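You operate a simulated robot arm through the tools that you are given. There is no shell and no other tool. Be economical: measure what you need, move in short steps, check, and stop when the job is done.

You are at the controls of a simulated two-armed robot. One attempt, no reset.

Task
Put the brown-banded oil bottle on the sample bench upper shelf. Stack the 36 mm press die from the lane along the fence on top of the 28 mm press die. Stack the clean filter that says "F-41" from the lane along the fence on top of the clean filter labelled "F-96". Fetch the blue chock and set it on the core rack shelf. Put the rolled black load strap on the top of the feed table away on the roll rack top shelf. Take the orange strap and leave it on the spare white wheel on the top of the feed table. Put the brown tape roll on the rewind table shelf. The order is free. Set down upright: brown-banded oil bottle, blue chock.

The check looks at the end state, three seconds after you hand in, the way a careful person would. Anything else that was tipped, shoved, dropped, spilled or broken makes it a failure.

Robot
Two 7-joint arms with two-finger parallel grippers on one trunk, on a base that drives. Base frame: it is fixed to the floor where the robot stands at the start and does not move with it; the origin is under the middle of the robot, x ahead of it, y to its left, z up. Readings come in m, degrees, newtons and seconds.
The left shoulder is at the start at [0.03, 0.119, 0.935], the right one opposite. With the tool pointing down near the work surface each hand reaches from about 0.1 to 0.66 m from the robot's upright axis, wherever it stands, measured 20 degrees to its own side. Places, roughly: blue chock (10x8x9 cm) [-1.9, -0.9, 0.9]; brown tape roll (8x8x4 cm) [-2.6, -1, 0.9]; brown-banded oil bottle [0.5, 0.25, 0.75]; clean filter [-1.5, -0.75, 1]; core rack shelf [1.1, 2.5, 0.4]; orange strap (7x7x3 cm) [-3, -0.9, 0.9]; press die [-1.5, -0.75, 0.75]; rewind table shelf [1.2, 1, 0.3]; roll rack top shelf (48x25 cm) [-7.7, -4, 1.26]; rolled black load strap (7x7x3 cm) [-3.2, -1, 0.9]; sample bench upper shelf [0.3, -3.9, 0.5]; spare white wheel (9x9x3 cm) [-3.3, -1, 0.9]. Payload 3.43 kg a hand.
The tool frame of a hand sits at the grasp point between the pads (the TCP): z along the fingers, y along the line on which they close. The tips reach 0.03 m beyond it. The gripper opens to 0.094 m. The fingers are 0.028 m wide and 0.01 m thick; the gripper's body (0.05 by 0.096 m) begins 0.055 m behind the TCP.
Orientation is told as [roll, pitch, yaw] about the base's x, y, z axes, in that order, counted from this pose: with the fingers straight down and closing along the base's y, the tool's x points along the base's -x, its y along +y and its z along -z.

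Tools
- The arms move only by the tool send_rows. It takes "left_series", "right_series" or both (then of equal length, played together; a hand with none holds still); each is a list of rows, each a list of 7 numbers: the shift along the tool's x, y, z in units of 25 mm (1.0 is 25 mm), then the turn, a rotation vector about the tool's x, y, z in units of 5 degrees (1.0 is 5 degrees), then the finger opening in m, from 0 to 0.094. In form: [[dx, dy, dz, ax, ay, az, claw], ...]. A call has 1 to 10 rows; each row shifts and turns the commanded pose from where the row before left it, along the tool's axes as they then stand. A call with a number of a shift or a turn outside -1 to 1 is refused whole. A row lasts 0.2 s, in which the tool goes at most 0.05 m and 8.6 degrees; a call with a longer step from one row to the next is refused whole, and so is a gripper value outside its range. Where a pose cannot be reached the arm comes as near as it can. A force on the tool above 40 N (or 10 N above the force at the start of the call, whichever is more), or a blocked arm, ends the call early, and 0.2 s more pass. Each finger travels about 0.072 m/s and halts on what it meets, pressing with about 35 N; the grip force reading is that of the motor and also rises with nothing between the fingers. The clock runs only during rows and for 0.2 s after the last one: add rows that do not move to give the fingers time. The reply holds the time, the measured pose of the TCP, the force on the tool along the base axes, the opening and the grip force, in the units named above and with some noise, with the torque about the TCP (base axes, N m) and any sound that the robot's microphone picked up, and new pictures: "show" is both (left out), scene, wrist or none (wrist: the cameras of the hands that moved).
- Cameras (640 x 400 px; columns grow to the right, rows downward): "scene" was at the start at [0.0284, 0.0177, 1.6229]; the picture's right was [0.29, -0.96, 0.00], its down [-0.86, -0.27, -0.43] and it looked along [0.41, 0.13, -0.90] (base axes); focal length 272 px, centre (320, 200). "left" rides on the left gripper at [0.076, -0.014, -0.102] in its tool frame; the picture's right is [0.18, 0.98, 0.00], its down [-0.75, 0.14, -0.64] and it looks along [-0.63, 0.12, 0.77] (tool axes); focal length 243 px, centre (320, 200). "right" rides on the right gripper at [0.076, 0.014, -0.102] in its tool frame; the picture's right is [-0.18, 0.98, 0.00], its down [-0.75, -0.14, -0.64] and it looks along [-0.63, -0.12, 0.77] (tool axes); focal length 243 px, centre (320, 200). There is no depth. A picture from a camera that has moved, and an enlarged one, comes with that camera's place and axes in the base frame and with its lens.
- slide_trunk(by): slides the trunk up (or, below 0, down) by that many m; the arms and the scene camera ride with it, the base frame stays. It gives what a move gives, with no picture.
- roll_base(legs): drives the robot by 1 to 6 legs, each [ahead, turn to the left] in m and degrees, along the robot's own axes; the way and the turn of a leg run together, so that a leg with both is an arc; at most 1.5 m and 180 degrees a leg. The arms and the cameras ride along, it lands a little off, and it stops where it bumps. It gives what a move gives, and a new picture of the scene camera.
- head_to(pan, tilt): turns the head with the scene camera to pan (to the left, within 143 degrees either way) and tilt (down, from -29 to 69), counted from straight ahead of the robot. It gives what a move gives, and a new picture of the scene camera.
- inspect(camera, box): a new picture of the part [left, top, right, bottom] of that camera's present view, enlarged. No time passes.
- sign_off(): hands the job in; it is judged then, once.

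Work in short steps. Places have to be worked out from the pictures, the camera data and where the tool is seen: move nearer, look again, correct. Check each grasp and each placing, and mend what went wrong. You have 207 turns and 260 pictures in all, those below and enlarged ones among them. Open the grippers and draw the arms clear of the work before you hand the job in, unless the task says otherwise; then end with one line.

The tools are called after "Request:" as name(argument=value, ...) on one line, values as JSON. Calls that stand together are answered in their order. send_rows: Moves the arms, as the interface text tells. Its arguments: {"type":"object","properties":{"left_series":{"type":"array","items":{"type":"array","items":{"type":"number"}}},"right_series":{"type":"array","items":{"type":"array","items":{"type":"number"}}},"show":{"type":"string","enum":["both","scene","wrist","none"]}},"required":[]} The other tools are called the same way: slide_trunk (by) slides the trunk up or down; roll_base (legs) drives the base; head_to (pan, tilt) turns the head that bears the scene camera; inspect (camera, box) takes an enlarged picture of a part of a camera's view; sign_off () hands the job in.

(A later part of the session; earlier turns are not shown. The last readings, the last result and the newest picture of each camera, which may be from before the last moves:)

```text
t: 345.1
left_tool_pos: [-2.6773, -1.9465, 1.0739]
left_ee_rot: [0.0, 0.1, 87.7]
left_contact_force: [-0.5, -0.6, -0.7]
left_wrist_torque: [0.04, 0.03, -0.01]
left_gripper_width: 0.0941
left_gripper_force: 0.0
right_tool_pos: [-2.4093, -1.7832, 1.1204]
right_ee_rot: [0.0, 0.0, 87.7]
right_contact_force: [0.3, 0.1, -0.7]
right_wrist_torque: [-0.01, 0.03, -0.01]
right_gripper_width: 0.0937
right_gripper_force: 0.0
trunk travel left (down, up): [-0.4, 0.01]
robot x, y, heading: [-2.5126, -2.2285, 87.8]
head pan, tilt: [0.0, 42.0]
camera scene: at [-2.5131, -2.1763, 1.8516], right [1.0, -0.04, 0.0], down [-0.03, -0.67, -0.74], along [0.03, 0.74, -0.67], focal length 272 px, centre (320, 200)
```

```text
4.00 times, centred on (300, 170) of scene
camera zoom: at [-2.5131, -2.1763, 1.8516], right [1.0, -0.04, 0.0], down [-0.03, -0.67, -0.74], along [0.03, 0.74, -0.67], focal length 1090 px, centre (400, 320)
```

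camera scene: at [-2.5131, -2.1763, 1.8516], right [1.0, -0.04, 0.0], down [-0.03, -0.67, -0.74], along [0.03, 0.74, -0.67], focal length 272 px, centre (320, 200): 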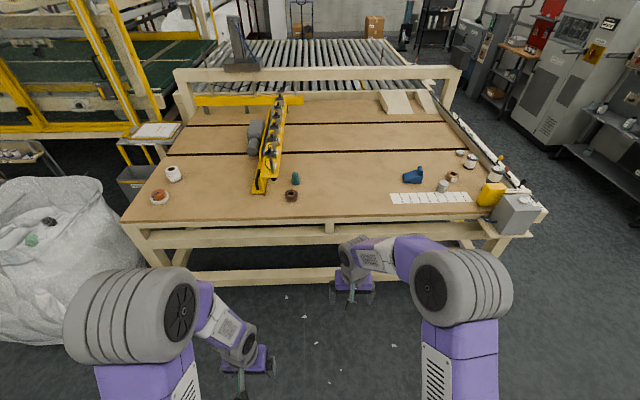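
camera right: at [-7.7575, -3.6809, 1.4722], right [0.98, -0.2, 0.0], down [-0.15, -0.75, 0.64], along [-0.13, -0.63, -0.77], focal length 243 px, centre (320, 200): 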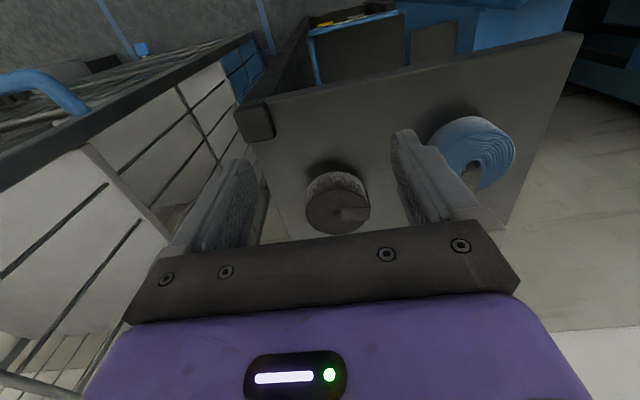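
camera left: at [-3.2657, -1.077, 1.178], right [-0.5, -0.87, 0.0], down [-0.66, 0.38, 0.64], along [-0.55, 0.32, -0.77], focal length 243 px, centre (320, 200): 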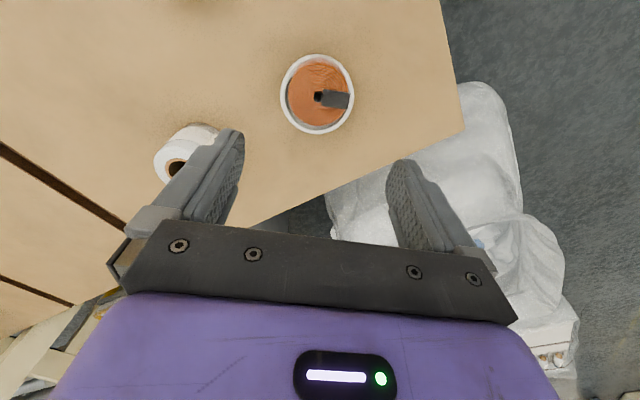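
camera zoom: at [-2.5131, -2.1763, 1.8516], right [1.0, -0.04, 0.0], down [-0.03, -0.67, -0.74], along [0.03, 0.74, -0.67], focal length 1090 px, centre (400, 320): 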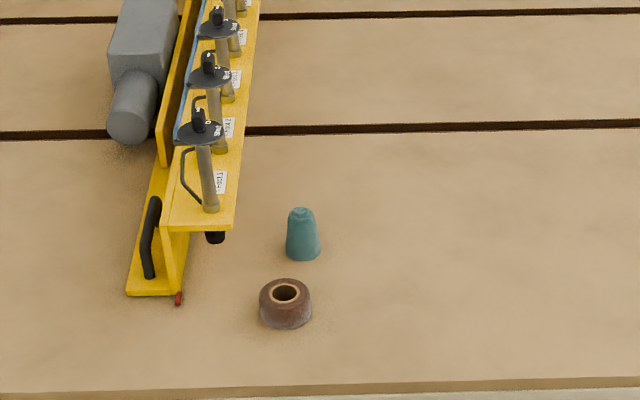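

Tape roll at (−2.626, −1.048). I drive ahead 0.53 m and pitch the left hand to −45° for a shelf-friendly grasp.

Request:
roll_base(legs=[[0.53, 2]])

Request:
send_rows(left_series=[[0, 0, 0, 0, -1, 0, 0.094], [0, 0, 0, 0, -1, 0, 0.094], [0, 0, 0, 0, -1, 0, 0.094], [0, 0, 0, 0, -1, 0, 0.094], [0, 0, 0, 0, -1, 0, 0.094], [0, 0, 0, 0, -1, 0, 0.094], [0, 0, 0, 0, -1, 0, 0.094], [0, 0, 0, 0, -1, 0, 0.094], [0, 0, 0, 0, -1, 0, 0.094]], show="wrist")

```text
t: 348.2
left_tool_pos: [-2.6769, -1.4187, 1.072]
left_ee_rot: [0.0, 0.1, 89.7]
left_contact_force: [-0.5, 0.7, -0.1]
left_wrist_torque: [0.02, 0.03, -0.01]
left_gripper_width: 0.0941
left_gripper_force: 0.0
right_tool_pos: [-2.4156, -1.244, 1.1191]
right_ee_rot: [0.0, 0.0, 89.9]
right_contact_force: [-0.4, -0.4, 0.3]
right_wrist_torque: [-0.01, 0.01, 0.04]
right_gripper_width: 0.0941
right_gripper_force: 0.0
trunk travel left (down, up): [-0.4, 0.01]
robot x, y, heading: [-2.5044, -1.6924, 90.0]
head pan, tilt: [0.0, 42.0]
camera scene: at [-2.5046, -1.6423, 1.8516], right [1.0, 0.0, 0.0], down [0.0, -0.67, -0.74], along [0.0, 0.74, -0.67], focal length 272 px, centre (320, 200)
```

scene: 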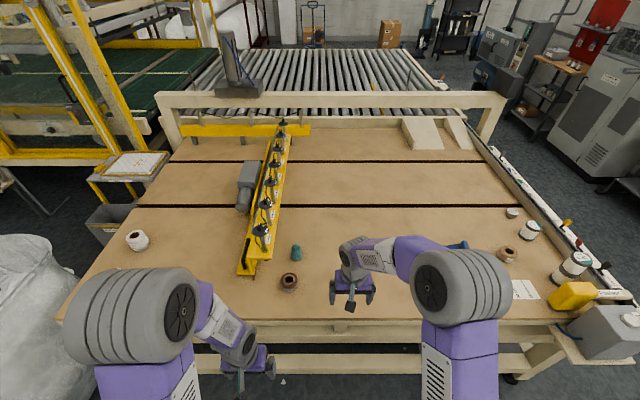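

```text
t: 350.2
left_tool_pos: [-2.6773, -1.2877, 1.057]
left_ee_rot: [0.0, -44.8, 89.8]
left_contact_force: [0.5, 0.1, 0.3]
left_wrist_torque: [-0.01, 0.02, 0.0]
left_gripper_width: 0.0941
left_gripper_force: 0.0
left hand out of reach, approached as far as the arm can: row 1, 2, 3, 4, 5, 6, 7, 8, 9
right_tool_pos: [-2.4152, -1.2456, 1.1191]
right_ee_rot: [0.1, 0.0, 89.9]
right_contact_force: [0.1, 0.7, -0.5]
right_wrist_torque: [-0.03, -0.01, 0.01]
right_gripper_width: 0.0939
right_gripper_force: 0.1
trunk travel left (down, up): [-0.4, 0.01]
robot x, y, heading: [-2.5056, -1.6977, 90.0]
head pan, tilt: [0.0, 42.0]
camera left: at [-2.6629, -1.4127, 1.0763], right [-0.98, -0.13, -0.13], down [-0.14, 0.08, 0.99], along [-0.11, 0.99, -0.1], focal length 243 px, centre (320, 200)
```

left: 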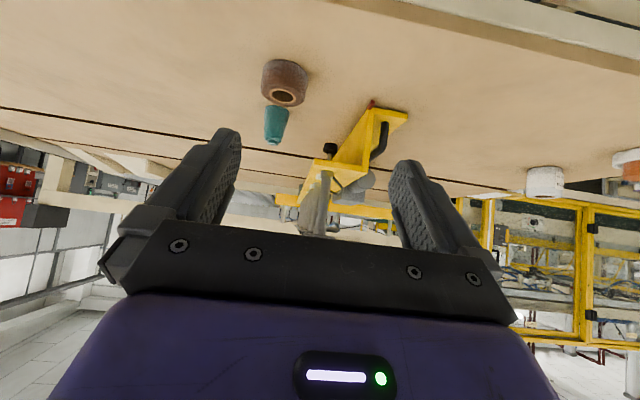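

Tilt reached. Tape centre ≈(−2.629, −1.048). Move to a pre-grasp 12 cm out along the finger axis.

Request:
send_rows(left_series=[[-0.283, -0.274, 0.97, 0, 0, 0, 0.094], [-0.283, -0.274, 0.97, 0, 0, 0, 0.094], [-0.283, -0.274, 0.97, 0, 0, 0, 0.094], [-0.283, -0.274, 0.97, 0, 0, 0, 0.094], [-0.283, -0.274, 0.97, 0, 0, 0, 0.094], [-0.283, -0.274, 0.97, 0, 0, 0, 0.094], [-0.283, -0.274, 0.97, 0, 0, 0, 0.094]], show="both")

```text
t: 351.8
left_tool_pos: [-2.6281, -1.1331, 0.9699]
left_ee_rot: [0.0, -44.8, 89.7]
left_contact_force: [0.7, 0.6, -0.1]
left_wrist_torque: [0.01, 0.01, 0.0]
left_gripper_width: 0.0943
left_gripper_force: 0.0
right_tool_pos: [-2.4159, -1.2448, 1.1201]
right_ee_rot: [0.0, 0.0, 89.9]
right_contact_force: [-0.3, -0.4, -0.1]
right_wrist_torque: [-0.01, -0.01, -0.02]
right_gripper_width: 0.094
right_gripper_force: 0.2
trunk travel left (down, up): [-0.4, 0.01]
robot x, y, heading: [-2.5069, -1.6941, 89.7]
head pan, tilt: [0.0, 42.0]
camera scene: at [-2.5045, -1.6415, 1.8515], right [1.0, 0.0, 0.0], down [0.0, -0.67, -0.74], along [0.0, 0.74, -0.67], focal length 272 px, centre (320, 200)
camera left: at [-2.6131, -1.2589, 0.9891], right [-0.98, -0.13, -0.13], down [-0.14, 0.08, 0.99], along [-0.11, 0.99, -0.1], focal length 243 px, centre (320, 200)
```

scene: 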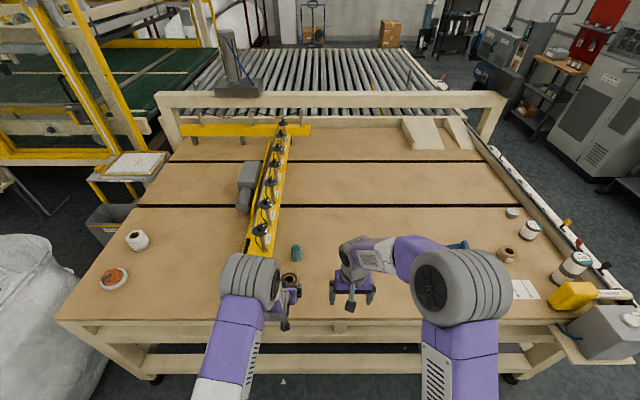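
left: 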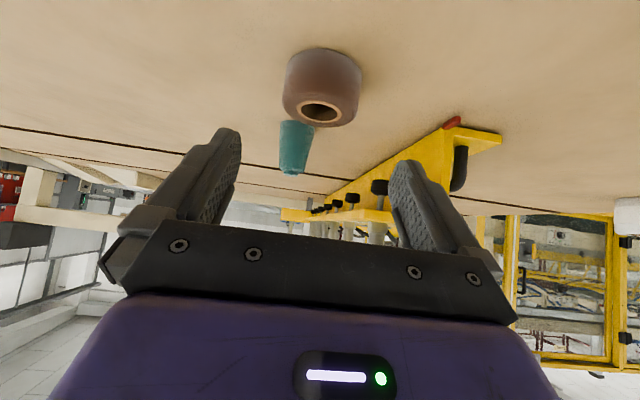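

Lined up in x. Advance 11.5 cm along the fingers.

Request:
send_rows(left_series=[[0, 0, 0.92, 0, 0, 0, 0.094], [0, 0, 0.92, 0, 0, 0, 0.094], [0, 0, 0.92, 0, 0, 0, 0.094], [0, 0, 0.92, 0, 0, 0, 0.094]], show="wrist")

```text
t: 352.8
left_tool_pos: [-2.6295, -1.067, 0.9051]
left_ee_rot: [-0.1, -44.8, 89.7]
left_contact_force: [-1.6, 0.1, -0.1]
left_wrist_torque: [-0.04, -0.02, -0.03]
left_gripper_width: 0.0938
left_gripper_force: 0.0
right_tool_pos: [-2.4157, -1.2456, 1.1202]
right_ee_rot: [0.1, 0.0, 89.9]
right_contact_force: [-0.2, 0.8, -0.4]
right_wrist_torque: [-0.01, -0.01, 0.0]
right_gripper_width: 0.0937
right_gripper_force: 0.0
trunk travel left (down, up): [-0.4, 0.01]
robot x, y, heading: [-2.5063, -1.6969, 90.0]
head pan, tilt: [0.0, 42.0]
camera left: at [-2.6145, -1.1929, 0.9249], right [-0.98, -0.13, -0.13], down [-0.14, 0.08, 0.99], along [-0.11, 0.99, -0.1], focal length 243 px, centre (320, 200)
```

left: 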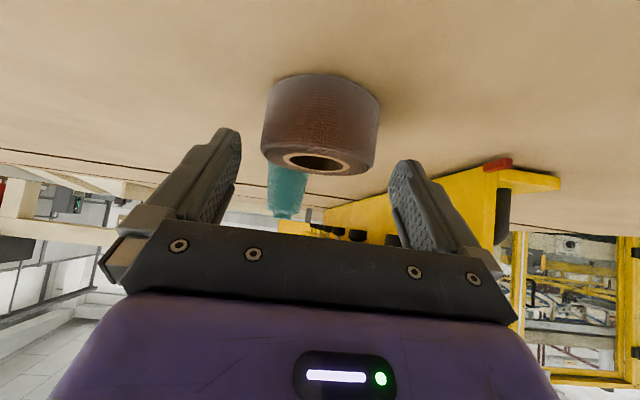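

Roll centre y≈−1.042. Advance the last 2.8 cm and close.

Request:
send_rows(left_series=[[0, 0, 0.6, 0, 0, 0, 0.094], [0, 0, 0.5, 0, 0, 0, 0.094], [0, 0, 0, 0, 0, 0, 0.055], [0, 0, 0, 0, 0, 0, 0.055], [0, 0, 0, 0, 0, 0, 0.055], [0, 0, 0, 0, 0, 0, 0.055]], show="wrist")

```text
t: 354.2
left_tool_pos: [-2.6287, -1.0486, 0.886]
left_ee_rot: [-0.1, -44.7, 89.8]
left_contact_force: [-0.2, 0.4, -0.2]
left_wrist_torque: [0.0, -0.01, 0.01]
left_gripper_width: 0.0705
left_gripper_force: 35.4
right_tool_pos: [-2.4163, -1.2461, 1.1192]
right_ee_rot: [0.0, 0.1, 90.0]
right_contact_force: [-0.3, 0.3, 0.7]
right_wrist_torque: [-0.01, -0.03, 0.0]
right_gripper_width: 0.0941
right_gripper_force: 0.1
trunk travel left (down, up): [-0.4, 0.01]
robot x, y, heading: [-2.5058, -1.6949, 89.9]
head pan, tilt: [0.0, 42.0]
camera left: at [-2.6137, -1.1742, 0.9048], right [-0.98, -0.13, -0.13], down [-0.14, 0.08, 0.99], along [-0.11, 0.99, -0.1], focal length 243 px, centre (320, 200)
```

left: 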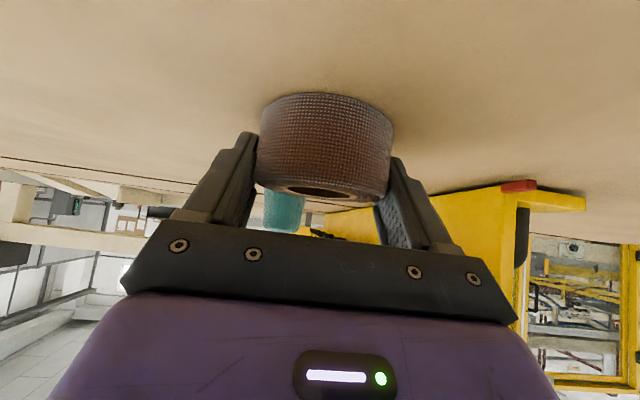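

Gripped (70.5 mm). Lift straight up.

Request:
send_rows(left_series=[[-0.5, 0, -0.5, 0, 0, 0, 0.055], [-0.707, 0, -0.707, 0, 0, 0, 0.055], [-0.707, 0, -0.707, 0, 0, 0, 0.055], [-0.707, 0, -0.707, 0, 0, 0, 0.055], [-0.707, 0, -0.707, 0, 0, 0, 0.055], [-0.707, 0, -0.707, 0, 0, 0, 0.055], [-0.707, 0, -0.707, 0, 0, 0, 0.055]], show="wrist")

```text
t: 355.8
left_tool_pos: [-2.6265, -1.0472, 1.055]
left_ee_rot: [-0.2, -44.8, 89.8]
left_contact_force: [1.3, -0.4, 0.6]
left_wrist_torque: [-0.03, 0.0, 0.0]
left_gripper_width: 0.0705
left_gripper_force: 35.4
right_tool_pos: [-2.4154, -1.2467, 1.1191]
right_ee_rot: [0.0, 0.0, 89.9]
right_contact_force: [-0.6, -0.3, 0.2]
right_wrist_torque: [0.02, -0.01, 0.01]
right_gripper_width: 0.0941
right_gripper_force: 0.0
trunk travel left (down, up): [-0.4, 0.01]
robot x, y, heading: [-2.5071, -1.6967, 90.1]
head pan, tilt: [0.0, 42.0]
camera left: at [-2.6124, -1.1738, 1.0755], right [-0.98, -0.13, -0.13], down [-0.14, 0.08, 0.99], along [-0.11, 0.99, -0.1], focal length 243 px, centre (320, 200)
```

left: 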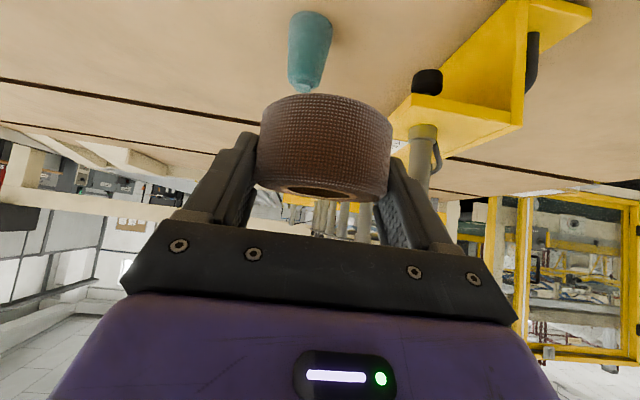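

Held level. Now over to the chock: back off, shift east 0.6 m, face the table again.

Request:
roll_base(legs=[[-0.45, 0], [0, -90], [0.55, 0], [0, 90]])

Request:
inspect(camera="scene", box=[260, 120, 420, 220])

```text
t: 368.9
left_tool_pos: [-2.0823, -1.4851, 1.056]
left_ee_rot: [-0.1, -44.9, 90.3]
left_contact_force: [0.0, 1.0, -0.8]
left_wrist_torque: [0.0, 0.0, 0.0]
left_gripper_width: 0.0697
left_gripper_force: 35.4
right_tool_pos: [-1.8689, -1.681, 1.1184]
right_ee_rot: [0.0, 0.0, 90.5]
right_contact_force: [-0.2, -0.3, 0.3]
right_wrist_torque: [-0.02, 0.0, -0.01]
right_gripper_width: 0.0942
right_gripper_force: 0.0
trunk travel left (down, up): [-0.4, 0.01]
robot x, y, heading: [-1.9554, -2.1311, 90.2]
head pan, tilt: [0.0, 42.0]
camera scene: at [-1.9551, -2.0784, 1.8516], right [1.0, 0.01, 0.0], down [0.0, -0.67, -0.74], along [0.0, 0.74, -0.67], focal length 272 px, centre (320, 200)
```

scene: 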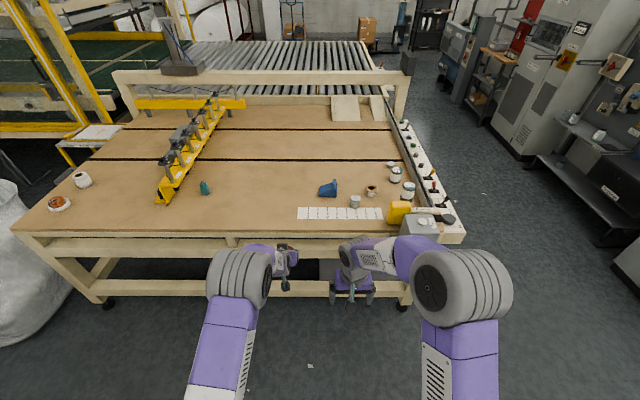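

```text
4.00 times, centred on (340, 170) of scene
camera zoom: at [-1.9551, -2.0784, 1.8516], right [1.0, 0.01, 0.0], down [0.0, -0.67, -0.74], along [0.0, 0.74, -0.67], focal length 1090 px, centre (240, 320)
```

zoom: 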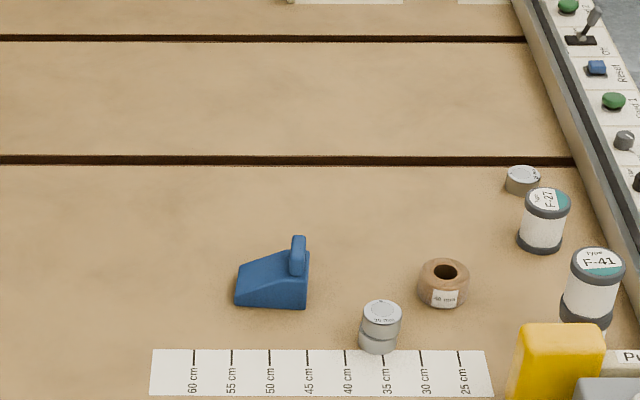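

The chock is a wedge with an upright lug at its tall (+x) end. I drive in and look at it with the right wrist camera.

Request:
roll_base(legs=[[0.5, 0]])

Request:
inspect(camera="right", box=[0, 0, 640, 400])

Request:
inspect(camera="scene", box=[300, 210, 400, 272])

```text
t: 371.8
left_tool_pos: [-2.0794, -0.9899, 1.0554]
left_ee_rot: [-0.1, -44.8, 89.9]
left_contact_force: [-0.5, 0.9, -0.2]
left_wrist_torque: [0.01, 0.0, -0.02]
left_gripper_width: 0.0692
left_gripper_force: 35.2
right_tool_pos: [-1.8682, -1.1884, 1.1204]
right_ee_rot: [-0.1, 0.1, 90.0]
right_contact_force: [0.0, 0.1, 0.2]
right_wrist_torque: [0.04, -0.04, 0.0]
right_gripper_width: 0.0939
right_gripper_force: 0.0
trunk travel left (down, up): [-0.4, 0.01]
robot x, y, heading: [-1.9572, -1.637, 90.0]
head pan, tilt: [0.0, 42.0]
camera scene: at [-1.9561, -1.5852, 1.8516], right [1.0, 0.0, 0.0], down [0.0, -0.67, -0.74], along [0.0, 0.74, -0.67], focal length 272 px, centre (320, 200)
```

scene: 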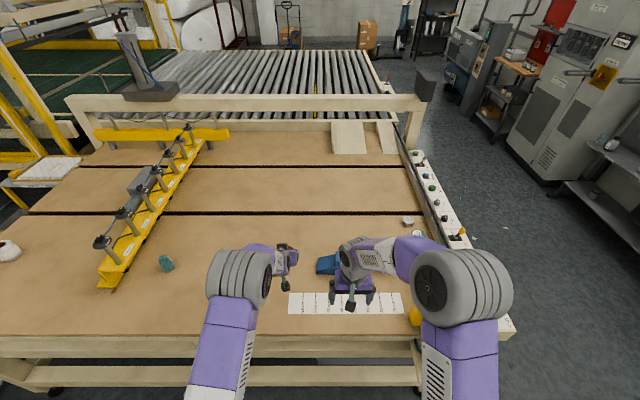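

```text
1.00 times, centred on (320, 200) of right (not enlarged: the box is as wide or as high as the picture)
camera zoom: at [-1.8819, -1.2642, 1.2219], right [-0.98, 0.18, 0.0], down [0.14, 0.75, 0.64], along [0.12, 0.63, -0.77], focal length 243 px, centre (320, 200)
```

zoom: 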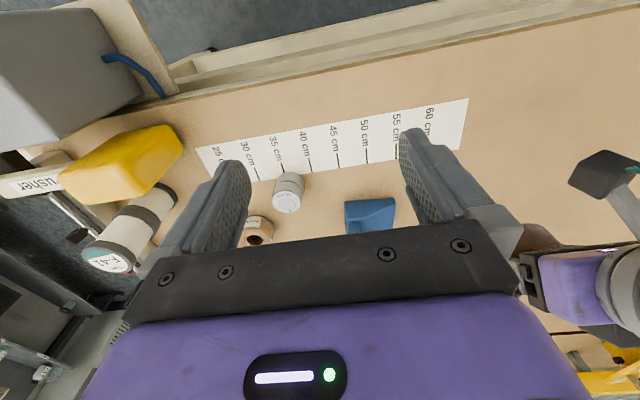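

```text
6.40 times, centred on (350, 241) of scene
camera zoom: at [-1.9561, -1.5852, 1.8516], right [1.0, 0.0, 0.0], down [0.0, -0.67, -0.74], along [0.0, 0.74, -0.67], focal length 1744 px, centre (128, -62)
```

zoom: 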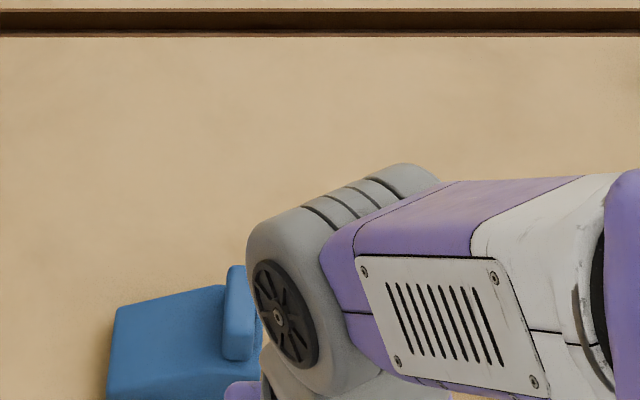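

I pull the right hand back 12 cm so the chock comes into the wrist view.

Request:
send_rows(right_series=[[1, 0.2, 0, 0, 0, 0, 0.094], [1, 0.2, 0, 0, 0, 0, 0.094], [1, 0.2, 0.5, 0, 0, 0, 0.094], [1, 0.2, 0.5, 0, 0, 0, 0.094], [1, 0.2, 0.5, 0, 0, 0, 0.094]], show="none")

Request:
inspect(camera="right", box=[200, 120, 460, 282])

Request:
inspect(camera="scene", box=[280, 230, 380, 292])

```text
t: 373.0
left_tool_pos: [-2.0785, -0.9907, 1.0562]
left_ee_rot: [0.0, -44.9, 89.8]
left_contact_force: [0.1, 0.5, -0.4]
left_wrist_torque: [0.01, -0.01, -0.01]
left_gripper_width: 0.0695
left_gripper_force: 34.8
right_tool_pos: [-1.8949, -1.3145, 1.083]
right_ee_rot: [-0.1, 0.0, 89.9]
right_contact_force: [0.9, -0.2, -0.6]
right_wrist_torque: [0.01, -0.01, 0.0]
right_gripper_width: 0.0941
right_gripper_force: 0.1
trunk travel left (down, up): [-0.4, 0.01]
robot x, y, heading: [-1.9567, -1.6394, 90.0]
head pan, tilt: [0.0, 42.0]
```

```text
2.46 times, centred on (330, 201) of right
camera zoom: at [-1.9095, -1.3905, 1.1856], right [-0.98, 0.19, 0.0], down [0.14, 0.75, 0.64], along [0.12, 0.63, -0.77], focal length 597 px, centre (295, 198)
```

zoom: 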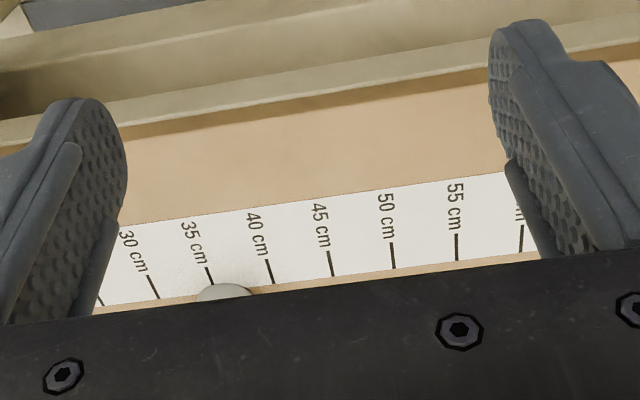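

```text
6.40 times, centred on (330, 261) of scene
camera zoom: at [-1.9568, -1.5855, 1.8516], right [1.0, 0.0, 0.0], down [0.0, -0.67, -0.74], along [0.0, 0.74, -0.67], focal length 1744 px, centre (256, -190)
```

zoom: 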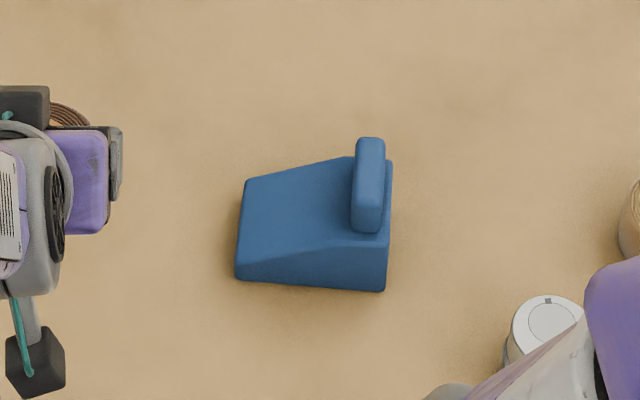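

Clear view: lug (2 cm thick, 3.7 cm long) at x≈−1.884, y≈−0.908, top z≈0.94. I'll grip the lug with a −45° pitched right hand. First pitch it.

Request:
send_rows(right_series=[[0, 0, 0, 0, -1, 0, 0.06], [0, 0, 0, 0, -1, 0, 0.06], [0, 0, 0, 0, -1, 0, 0.06], [0, 0, 0, 0, -1, 0, 0.06], [0, 0, 0, 0, -1, 0, 0.06], [0, 0, 0, 0, -1, 0, 0.06], [0, 0, 0, 0, -1, 0, 0.06], [0, 0, 0, 0, -1, 0, 0.06], [0, 0, 0, 0, -1, 0, 0.06]], show="wrist")

```text
t: 375.0
left_tool_pos: [-2.0794, -0.9909, 1.0561]
left_ee_rot: [-0.1, -44.9, 89.9]
left_contact_force: [0.3, 0.1, -0.6]
left_wrist_torque: [0.01, 0.02, -0.02]
left_gripper_width: 0.0692
left_gripper_force: 35.1
right_tool_pos: [-1.9196, -1.2693, 1.0748]
right_ee_rot: [0.0, -45.0, 89.9]
right_contact_force: [0.0, 0.8, 0.1]
right_wrist_torque: [-0.02, -0.01, 0.0]
right_gripper_width: 0.06
right_gripper_force: 0.1
right hand out of reach, approached as far as the arm can: row 5, 6, 7, 8, 9
trunk travel left (down, up): [-0.4, 0.01]
robot x, y, heading: [-1.9569, -1.637, 90.2]
head pan, tilt: [0.0, 42.0]
camera right: at [-1.935, -1.3952, 1.0932], right [-0.98, 0.13, 0.13], down [0.14, 0.08, 0.99], along [0.12, 0.99, -0.1], focal length 243 px, centre (320, 200)
```

right: 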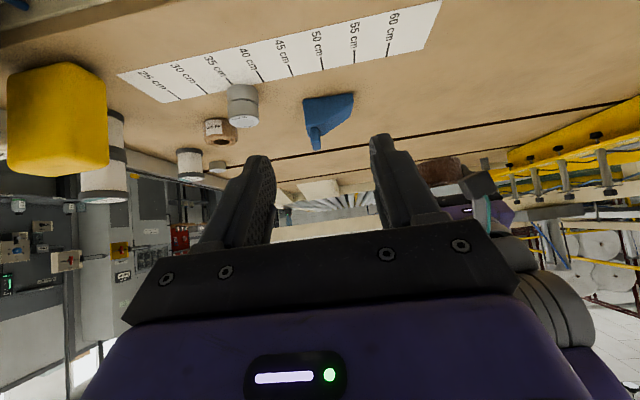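

Lug cross-checked at x≈−1.880, z≈0.92. Move to pre-grasp.

Request:
send_rows(right_series=[[-0.61, -0.154, 0.95, 0, 0, 0, 0.06], [-0.61, -0.154, 0.95, 0, 0, 0, 0.06], [-0.61, -0.154, 0.95, 0, 0, 0, 0.06], [-0.61, -0.154, 0.95, 0, 0, 0, 0.06], [-0.61, -0.154, 0.95, 0, 0, 0, 0.06], [-0.61, -0.154, 0.95, 0, 0, 0, 0.06], [-0.61, -0.154, 0.95, 0, 0, 0, 0.06], [-0.61, -0.154, 0.95, 0, 0, 0, 0.06], [-0.61, -0.154, 0.95, 0, 0, 0, 0.06], [-0.61, -0.154, 0.95, 0, 0, 0, 0.06]], show="both")

```text
t: 377.2
left_tool_pos: [-2.0787, -0.9903, 1.0559]
left_ee_rot: [0.0, -44.8, 89.8]
left_contact_force: [-0.9, 0.2, -0.6]
left_wrist_torque: [0.01, 0.0, -0.03]
left_gripper_width: 0.0692
left_gripper_force: 34.8
right_tool_pos: [-1.8795, -0.9919, 1.0115]
right_ee_rot: [0.0, -44.9, 89.9]
right_contact_force: [0.6, 0.5, 0.8]
right_wrist_torque: [-0.03, 0.02, 0.02]
right_gripper_width: 0.0603
right_gripper_force: 0.0
trunk travel left (down, up): [-0.4, 0.01]
robot x, y, heading: [-1.9586, -1.6344, 90.0]
head pan, tilt: [0.0, 42.0]
camera scene: at [-1.9557, -1.5843, 1.8515], right [1.0, 0.0, 0.0], down [0.0, -0.67, -0.74], along [0.0, 0.74, -0.67], focal length 272 px, centre (320, 200)
camera right: at [-1.8949, -1.1186, 1.0312], right [-0.98, 0.13, 0.13], down [0.14, 0.08, 0.99], along [0.12, 0.99, -0.1], focal length 243 px, centre (320, 200)
```

scene: 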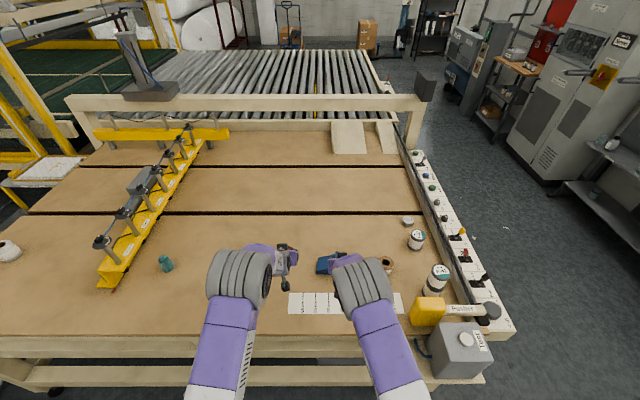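
right: 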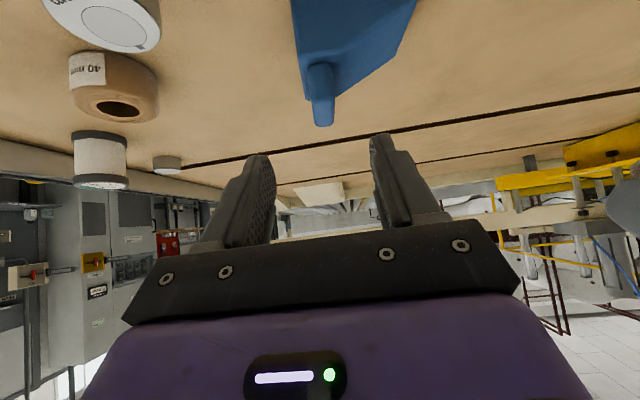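

Lug lines up (x≈−1.882). Advance 9 cm, check.

Request:
send_rows(right_series=[[0, 0.1, 0.9, 0, 0, 0, 0.06], [0, 0, 0.9, 0, 0, 0, 0.06], [0, 0, 0.9, 0, 0, 0, 0.06], [0, 0, 0.9, 0, 0, 0, 0.06]], show="wrist")

Request:
inspect(camera="scene", box=[280, 230, 380, 292])

```text
t: 378.2
left_tool_pos: [-2.0788, -0.9902, 1.0555]
left_ee_rot: [-0.1, -44.9, 89.7]
left_contact_force: [-0.4, 0.0, -1.2]
left_wrist_torque: [-0.01, -0.04, 0.03]
left_gripper_width: 0.0689
left_gripper_force: 35.4
right_tool_pos: [-1.8835, -0.929, 0.9501]
right_ee_rot: [0.0, -44.9, 89.9]
right_contact_force: [-0.2, -0.3, -0.5]
right_wrist_torque: [0.0, 0.02, 0.01]
right_gripper_width: 0.0602
right_gripper_force: 0.2
trunk travel left (down, up): [-0.4, 0.01]
robot x, y, heading: [-1.9565, -1.6359, 89.8]
head pan, tilt: [0.0, 42.0]
camera right: at [-1.8977, -1.0546, 0.9683], right [-0.98, 0.13, 0.13], down [0.14, 0.08, 0.99], along [0.12, 0.99, -0.1], focal length 243 px, centre (320, 200)
```

right: 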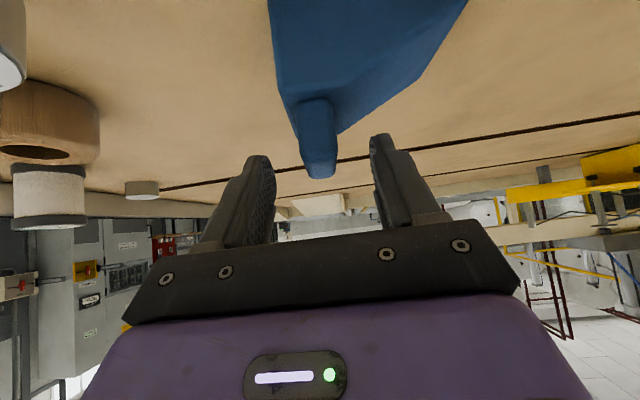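

```text
6.40 times, centred on (330, 261) of scene
camera zoom: at [-1.9559, -1.5844, 1.8515], right [1.0, 0.0, 0.0], down [0.0, -0.67, -0.74], along [0.0, 0.74, -0.67], focal length 1744 px, centre (256, -190)
```

zoom: 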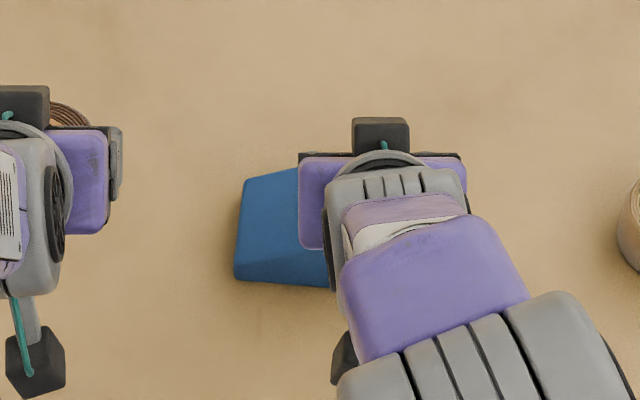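

Lug is between the fingers. Advance 2.7 cm more and close.

Request:
send_rows(right_series=[[0, 0, 0.6, 0, 0, 0, 0.06], [0, 0, 0.5, 0, 0, 0, 0.06], [0, 0, 0, 0, 0, 0, 0.01], [0, 0, 0, 0, 0, 0, 0.01], [0, 0, 0, 0, 0, 0, 0.01], [0, 0, 0, 0, 0, 0, 0.01]], show="wrist")

```text
t: 379.6
left_tool_pos: [-2.0796, -0.9907, 1.055]
left_ee_rot: [0.0, -44.8, 90.0]
left_contact_force: [-0.4, 0.0, -0.7]
left_wrist_torque: [-0.03, -0.06, 0.03]
left_gripper_width: 0.0689
left_gripper_force: 34.5
right_tool_pos: [-1.8841, -0.9092, 0.931]
right_ee_rot: [0.2, -45.2, 90.0]
right_contact_force: [-6.3, 0.4, 6.9]
right_wrist_torque: [0.09, 0.87, -0.14]
right_gripper_width: 0.0408
right_gripper_force: 26.7
trunk travel left (down, up): [-0.4, 0.01]
robot x, y, heading: [-1.9526, -1.6442, 90.1]
head pan, tilt: [0.0, 42.0]
camera right: at [-1.8987, -1.0356, 0.9498], right [-0.98, 0.13, 0.13], down [0.14, 0.08, 0.99], along [0.12, 0.99, -0.09], focal length 243 px, centre (320, 200)
```

right: 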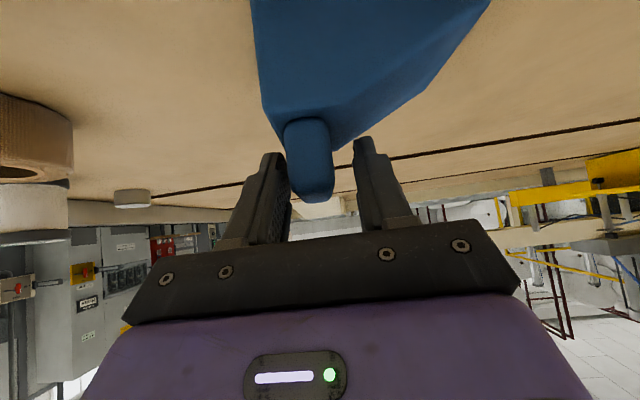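

The grip isn't complete (41 mm): one fingertip is probably meeting the wedge slope. I open slightly, raise 7 mm and close again.

Request:
send_rows(right_series=[[0, 0, 0, 0, 0, 0, 0.05], [-0.2, 0, -0.2, 0, 0, 0, 0.05], [0, 0, 0, 0, 0, 0, 0.01], [0, 0, 0, 0, 0, 0, 0.01], [0, 0, 0, 0, 0, 0, 0.01], [0, 0, 0, 0, 0, 0, 0.01]], show="wrist")

```text
t: 381.0
left_tool_pos: [-2.0797, -0.9908, 1.055]
left_ee_rot: [0.0, -44.8, 90.0]
left_contact_force: [-0.6, -0.5, 0.6]
left_wrist_torque: [0.0, -0.01, 0.01]
left_gripper_width: 0.0692
left_gripper_force: 34.9
right_tool_pos: [-1.8829, -0.9106, 0.9369]
right_ee_rot: [0.2, -44.9, 89.9]
right_contact_force: [0.3, 0.7, -0.2]
right_wrist_torque: [-0.01, -0.11, 0.01]
right_gripper_width: 0.024
right_gripper_force: 35.1
trunk travel left (down, up): [-0.4, 0.01]
robot x, y, heading: [-1.9566, -1.6374, 90.0]
head pan, tilt: [0.0, 42.0]
camera right: at [-1.8977, -1.0364, 0.956], right [-0.98, 0.13, 0.13], down [0.14, 0.08, 0.99], along [0.12, 0.99, -0.1], focal length 243 px, centre (320, 200)
```

right: 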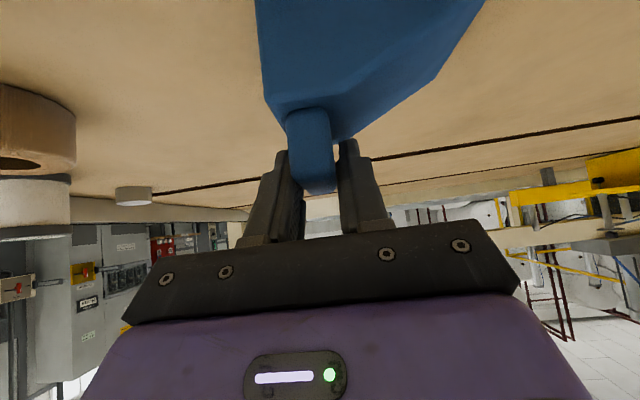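

Gripped at 24 mm. Lift and check that it stays level.

Request:
send_rows(right_series=[[-0.3, 0, -0.3, 0, 0, 0, 0.01], [-0.6, 0, -0.6, 0, 0, 0, 0.01], [-0.707, 0, -0.707, 0, 0, 0, 0.01], [-0.707, 0, -0.707, 0, 0, 0, 0.01], [-0.707, 0, -0.707, 0, 0, 0, 0.01], [-0.707, 0, -0.707, 0, 0, 0, 0.01]], show="both")

```text
t: 382.4
left_tool_pos: [-2.0794, -0.9905, 1.0553]
left_ee_rot: [-0.1, -44.7, 89.9]
left_contact_force: [-0.4, -0.1, -0.6]
left_wrist_torque: [0.02, 0.02, -0.04]
left_gripper_width: 0.0689
left_gripper_force: 35.6
right_tool_pos: [-1.8828, -0.9127, 1.0704]
right_ee_rot: [0.1, -44.8, 89.9]
right_contact_force: [-0.6, 0.0, -3.6]
right_wrist_torque: [-0.06, -0.09, 0.02]
right_gripper_width: 0.024
right_gripper_force: 34.5
trunk travel left (down, up): [-0.4, 0.01]
robot x, y, heading: [-1.9543, -1.6385, 89.9]
head pan, tilt: [0.0, 42.0]
camera scene: at [-1.9561, -1.5855, 1.8516], right [1.0, 0.0, 0.0], down [0.0, -0.67, -0.74], along [0.0, 0.74, -0.67], focal length 272 px, centre (320, 200)
camera right: at [-1.898, -1.039, 1.0884], right [-0.98, 0.13, 0.13], down [0.14, 0.08, 0.99], along [0.12, 0.99, -0.1], focal length 243 px, centre (320, 200)
```

scene: 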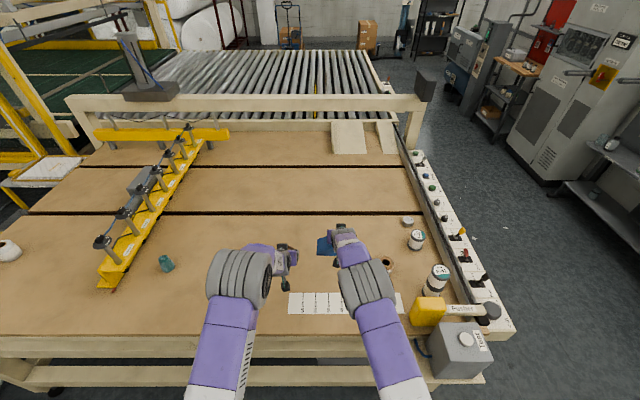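
right: 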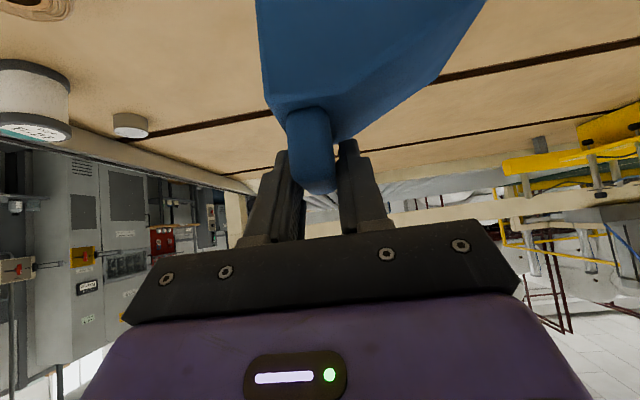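

Level and secure. I carry both to the north-east: back out, go east, then north through the corridor.

Request:
roll_base(legs=[[-0.5, 0], [0, -90], [1.35, 0], [0, 90], [1.5, 0]])

Request:
head_to(pan=-30, tilt=20)

```text
t: 406.1
left_tool_pos: [-0.7381, -0.0073, 1.0554]
left_ee_rot: [-0.1, -44.8, 90.1]
left_contact_force: [-0.5, 0.4, -0.2]
left_wrist_torque: [-0.02, 0.0, -0.05]
left_gripper_width: 0.0689
left_gripper_force: 34.7
right_tool_pos: [-0.5422, 0.0721, 1.0688]
right_ee_rot: [0.1, -44.9, 90.1]
right_contact_force: [-0.3, -0.4, -3.4]
right_wrist_torque: [0.0, -0.06, 0.02]
right_gripper_width: 0.0241
right_gripper_force: 34.4
trunk travel left (down, up): [-0.4, 0.01]
robot x, y, heading: [-0.6095, -0.6563, 90.2]
head pan, tilt: [0.0, 42.0]
camera scene: at [-0.613, -0.6008, 1.8515], right [1.0, 0.0, 0.0], down [0.0, -0.67, -0.74], along [0.0, 0.74, -0.67], focal length 272 px, centre (320, 200)
```

scene: 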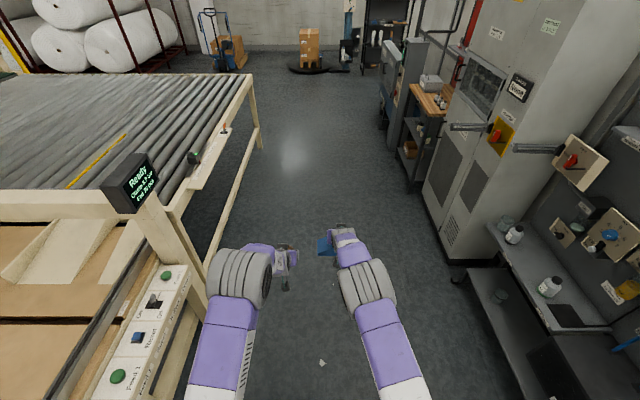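

```text
t: 407.0
left_tool_pos: [-0.7395, -0.0072, 1.0557]
left_ee_rot: [-0.1, -44.8, 90.1]
left_contact_force: [0.3, 0.8, -1.4]
left_wrist_torque: [0.04, 0.02, -0.01]
left_gripper_width: 0.0689
left_gripper_force: 35.0
right_tool_pos: [-0.543, 0.072, 1.0695]
right_ee_rot: [0.1, -44.9, 90.0]
right_contact_force: [-0.7, 0.2, -3.1]
right_wrist_torque: [0.0, -0.11, 0.0]
right_gripper_width: 0.024
right_gripper_force: 35.2
trunk travel left (down, up): [-0.4, 0.01]
robot x, y, heading: [-0.6138, -0.6524, 90.1]
head pan, tilt: [-30.0, 20.0]
camera scene: at [-0.5665, -0.6036, 1.8858], right [0.87, -0.5, 0.0], down [-0.17, -0.3, -0.94], along [0.47, 0.82, -0.34], focal length 272 px, centre (320, 200)
```

scene: 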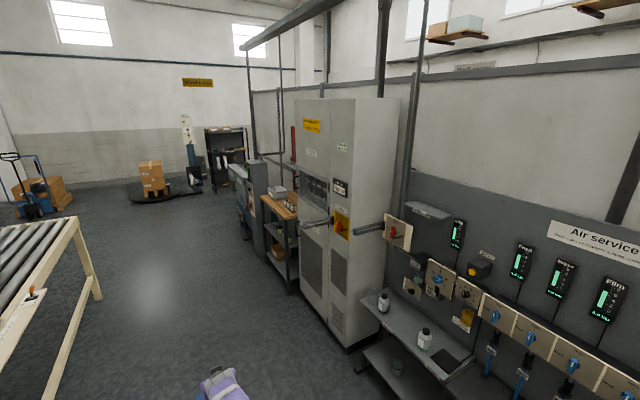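

The given coordinates of the rewind table and core rack lie behind this partition, so I'll check the passage around its south end: reverse, turn east and look.

Request:
roll_base(legs=[[-1.5, 0], [-0.3, 0], [0, -90]])

Request:
head_to(pan=15, tilt=12)

```text
t: 419.8
left_tool_pos: [0.0677, -2.2831, 1.0546]
left_ee_rot: [-0.1, -44.7, 2.9]
left_contact_force: [-0.1, -0.3, -0.1]
left_wrist_torque: [0.01, 0.03, 0.02]
left_gripper_width: 0.069
left_gripper_force: 34.9
right_tool_pos: [0.1564, -2.4752, 1.069]
right_ee_rot: [0.1, -44.8, 2.9]
right_contact_force: [-0.1, 0.1, -3.3]
right_wrist_torque: [-0.09, 0.04, -0.03]
right_gripper_width: 0.0239
right_gripper_force: 35.0
trunk travel left (down, up): [-0.4, 0.01]
robot x, y, heading: [-0.5745, -2.44, 3.1]
head pan, tilt: [-30.0, 20.0]
camera scene: at [-0.5196, -2.4851, 1.8859], right [-0.45, -0.89, 0.0], down [-0.31, 0.16, -0.94], along [0.84, -0.43, -0.34], focal length 272 px, centre (320, 200)
```

scene: 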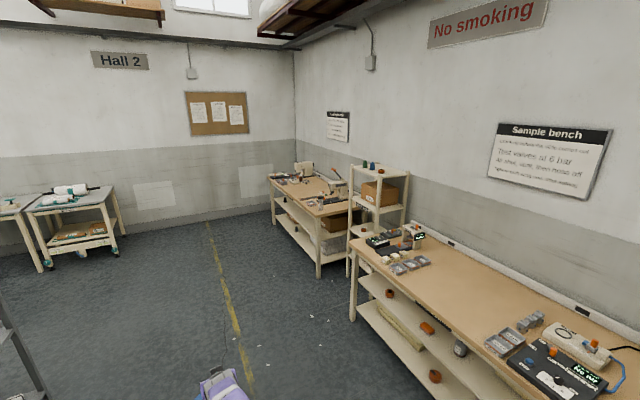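

```text
t: 421.0
left_tool_pos: [0.0674, -2.2837, 1.0548]
left_ee_rot: [-0.2, -44.8, 2.8]
left_contact_force: [0.0, 0.8, -1.2]
left_wrist_torque: [-0.03, 0.0, 0.01]
left_gripper_width: 0.0685
left_gripper_force: 35.2
right_tool_pos: [0.1559, -2.4754, 1.0693]
right_ee_rot: [0.1, -44.8, 3.0]
right_contact_force: [0.0, 0.0, -3.4]
right_wrist_torque: [-0.1, 0.01, 0.02]
right_gripper_width: 0.0237
right_gripper_force: 34.6
trunk travel left (down, up): [-0.4, 0.01]
robot x, y, heading: [-0.5708, -2.4419, 3.0]
head pan, tilt: [15.0, 12.0]
camera scene: at [-0.514, -2.414, 1.8989], right [0.31, -0.95, 0.0], down [-0.2, -0.06, -0.98], along [0.93, 0.3, -0.21], focal length 272 px, centre (320, 200)
```

scene: 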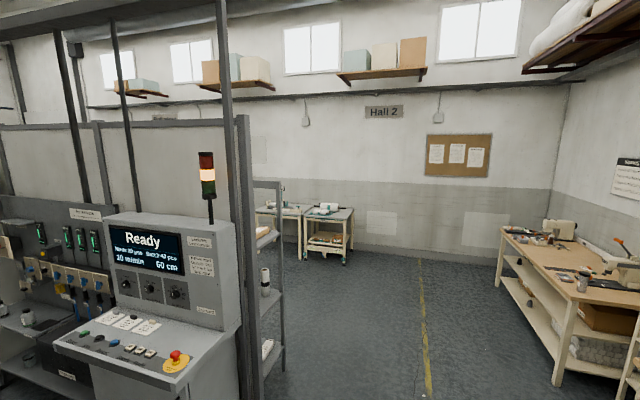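

The partition ends here and the aisle continues behind it. I drive east to x≈1.95 and look north.

Request:
roll_base(legs=[[0, -3], [1.5, 0], [1.0, 0], [0, 88]])

Request:
head_to(pan=15, tilt=18)

```text
t: 437.4
left_tool_pos: [1.8475, -1.8401, 1.0555]
left_ee_rot: [-0.1, -44.8, 86.3]
left_contact_force: [0.9, -0.7, -1.1]
left_wrist_torque: [-0.01, 0.02, -0.01]
left_gripper_width: 0.0683
left_gripper_force: 34.9
right_tool_pos: [2.0481, -1.7749, 1.0691]
right_ee_rot: [0.2, -45.0, 86.4]
right_contact_force: [-1.2, 0.3, -4.2]
right_wrist_torque: [-0.02, -0.09, -0.02]
right_gripper_width: 0.0239
right_gripper_force: 35.4
trunk travel left (down, up): [-0.4, 0.01]
robot x, y, heading: [1.9311, -2.4973, 86.2]
head pan, tilt: [15.0, 12.0]
camera scene: at [1.9085, -2.4331, 1.8989], right [0.98, 0.2, 0.0], down [0.04, -0.2, -0.98], along [-0.19, 0.96, -0.21], focal length 272 px, centre (320, 200)
```

scene: 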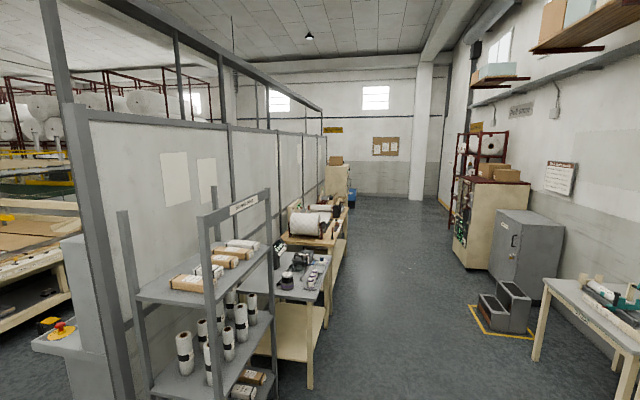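

```text
t: 438.0
left_tool_pos: [1.848, -1.8418, 1.0543]
left_ee_rot: [-0.1, -44.7, 86.1]
left_contact_force: [0.1, 0.4, -1.4]
left_wrist_torque: [-0.01, 0.01, 0.02]
left_gripper_width: 0.0686
left_gripper_force: 35.0
right_tool_pos: [2.0485, -1.7753, 1.0683]
right_ee_rot: [0.1, -44.9, 86.3]
right_contact_force: [0.4, -0.4, -3.0]
right_wrist_torque: [-0.02, -0.05, -0.01]
right_gripper_width: 0.0238
right_gripper_force: 34.7
trunk travel left (down, up): [-0.4, 0.01]
robot x, y, heading: [1.9288, -2.4927, 86.2]
head pan, tilt: [15.0, 18.0]
camera scene: at [1.9086, -2.433, 1.8892], right [0.98, 0.2, 0.0], down [0.06, -0.3, -0.95], along [-0.19, 0.93, -0.31], focal length 272 px, centre (320, 200)
```

scene: 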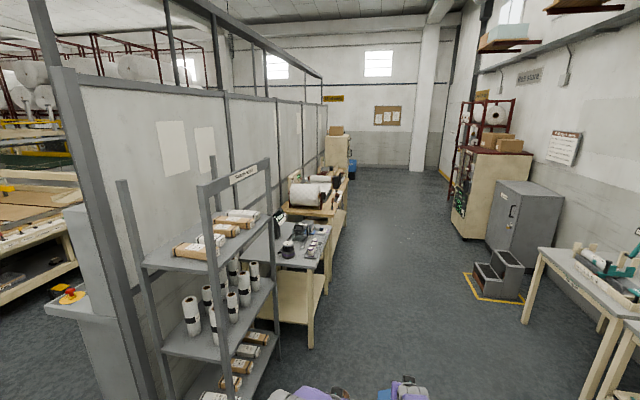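

The rewind table and core rack are along this aisle on the left. Drive north 3 m and look left.

Request:
roll_base(legs=[[0, 4], [1.5, 0], [1.5, 0]])

Request:
head_to(pan=60, tilt=35)

```text
t: 453.0
left_tool_pos: [1.917, 1.1636, 1.0546]
left_ee_rot: [-0.1, -44.8, 87.6]
left_contact_force: [0.2, -0.5, 0.7]
left_wrist_torque: [0.0, -0.02, 0.0]
left_gripper_width: 0.0683
left_gripper_force: 34.6
right_tool_pos: [2.1151, 1.234, 1.068]
right_ee_rot: [0.1, -44.9, 87.7]
right_contact_force: [0.2, -0.6, -4.0]
right_wrist_torque: [-0.02, -0.11, 0.0]
right_gripper_width: 0.024
right_gripper_force: 34.6
trunk travel left (down, up): [-0.4, 0.01]
robot x, y, heading: [2.013, 0.5092, 87.8]
head pan, tilt: [15.0, 18.0]
camera scene: at [1.9929, 0.5716, 1.8892], right [0.98, 0.22, 0.0], down [0.07, -0.3, -0.95], along [-0.21, 0.93, -0.31], focal length 272 px, centre (320, 200)
```

scene: 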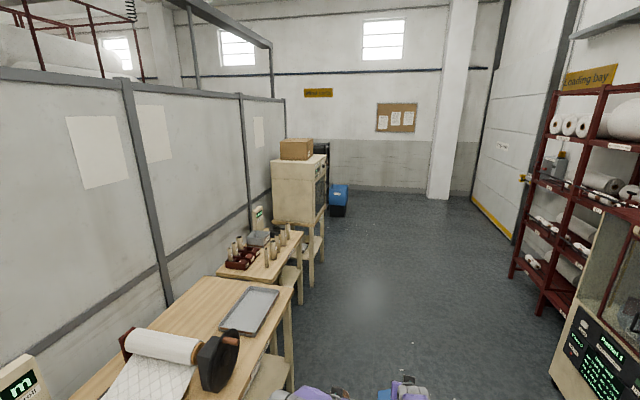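

```text
t: 454.1
left_tool_pos: [1.9171, 1.1625, 1.0551]
left_ee_rot: [-0.1, -44.8, 87.6]
left_contact_force: [0.1, -0.1, -0.6]
left_wrist_torque: [-0.04, 0.0, 0.0]
left_gripper_width: 0.0683
left_gripper_force: 35.3
right_tool_pos: [2.1154, 1.2335, 1.0692]
right_ee_rot: [0.2, -44.8, 87.7]
right_contact_force: [0.9, 0.9, -2.9]
right_wrist_torque: [-0.02, -0.08, 0.0]
right_gripper_width: 0.024
right_gripper_force: 35.3
trunk travel left (down, up): [-0.4, 0.01]
robot x, y, heading: [2.0177, 0.5082, 87.5]
head pan, tilt: [60.0, 35.0]
camera scene: at [1.9391, 0.5277, 1.8621], right [0.53, 0.85, 0.0], down [0.48, -0.31, -0.82], along [-0.69, 0.44, -0.57], focal length 272 px, centre (320, 200)
```

scene: 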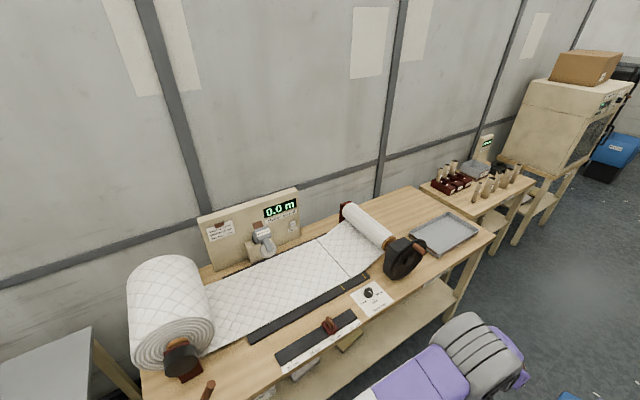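

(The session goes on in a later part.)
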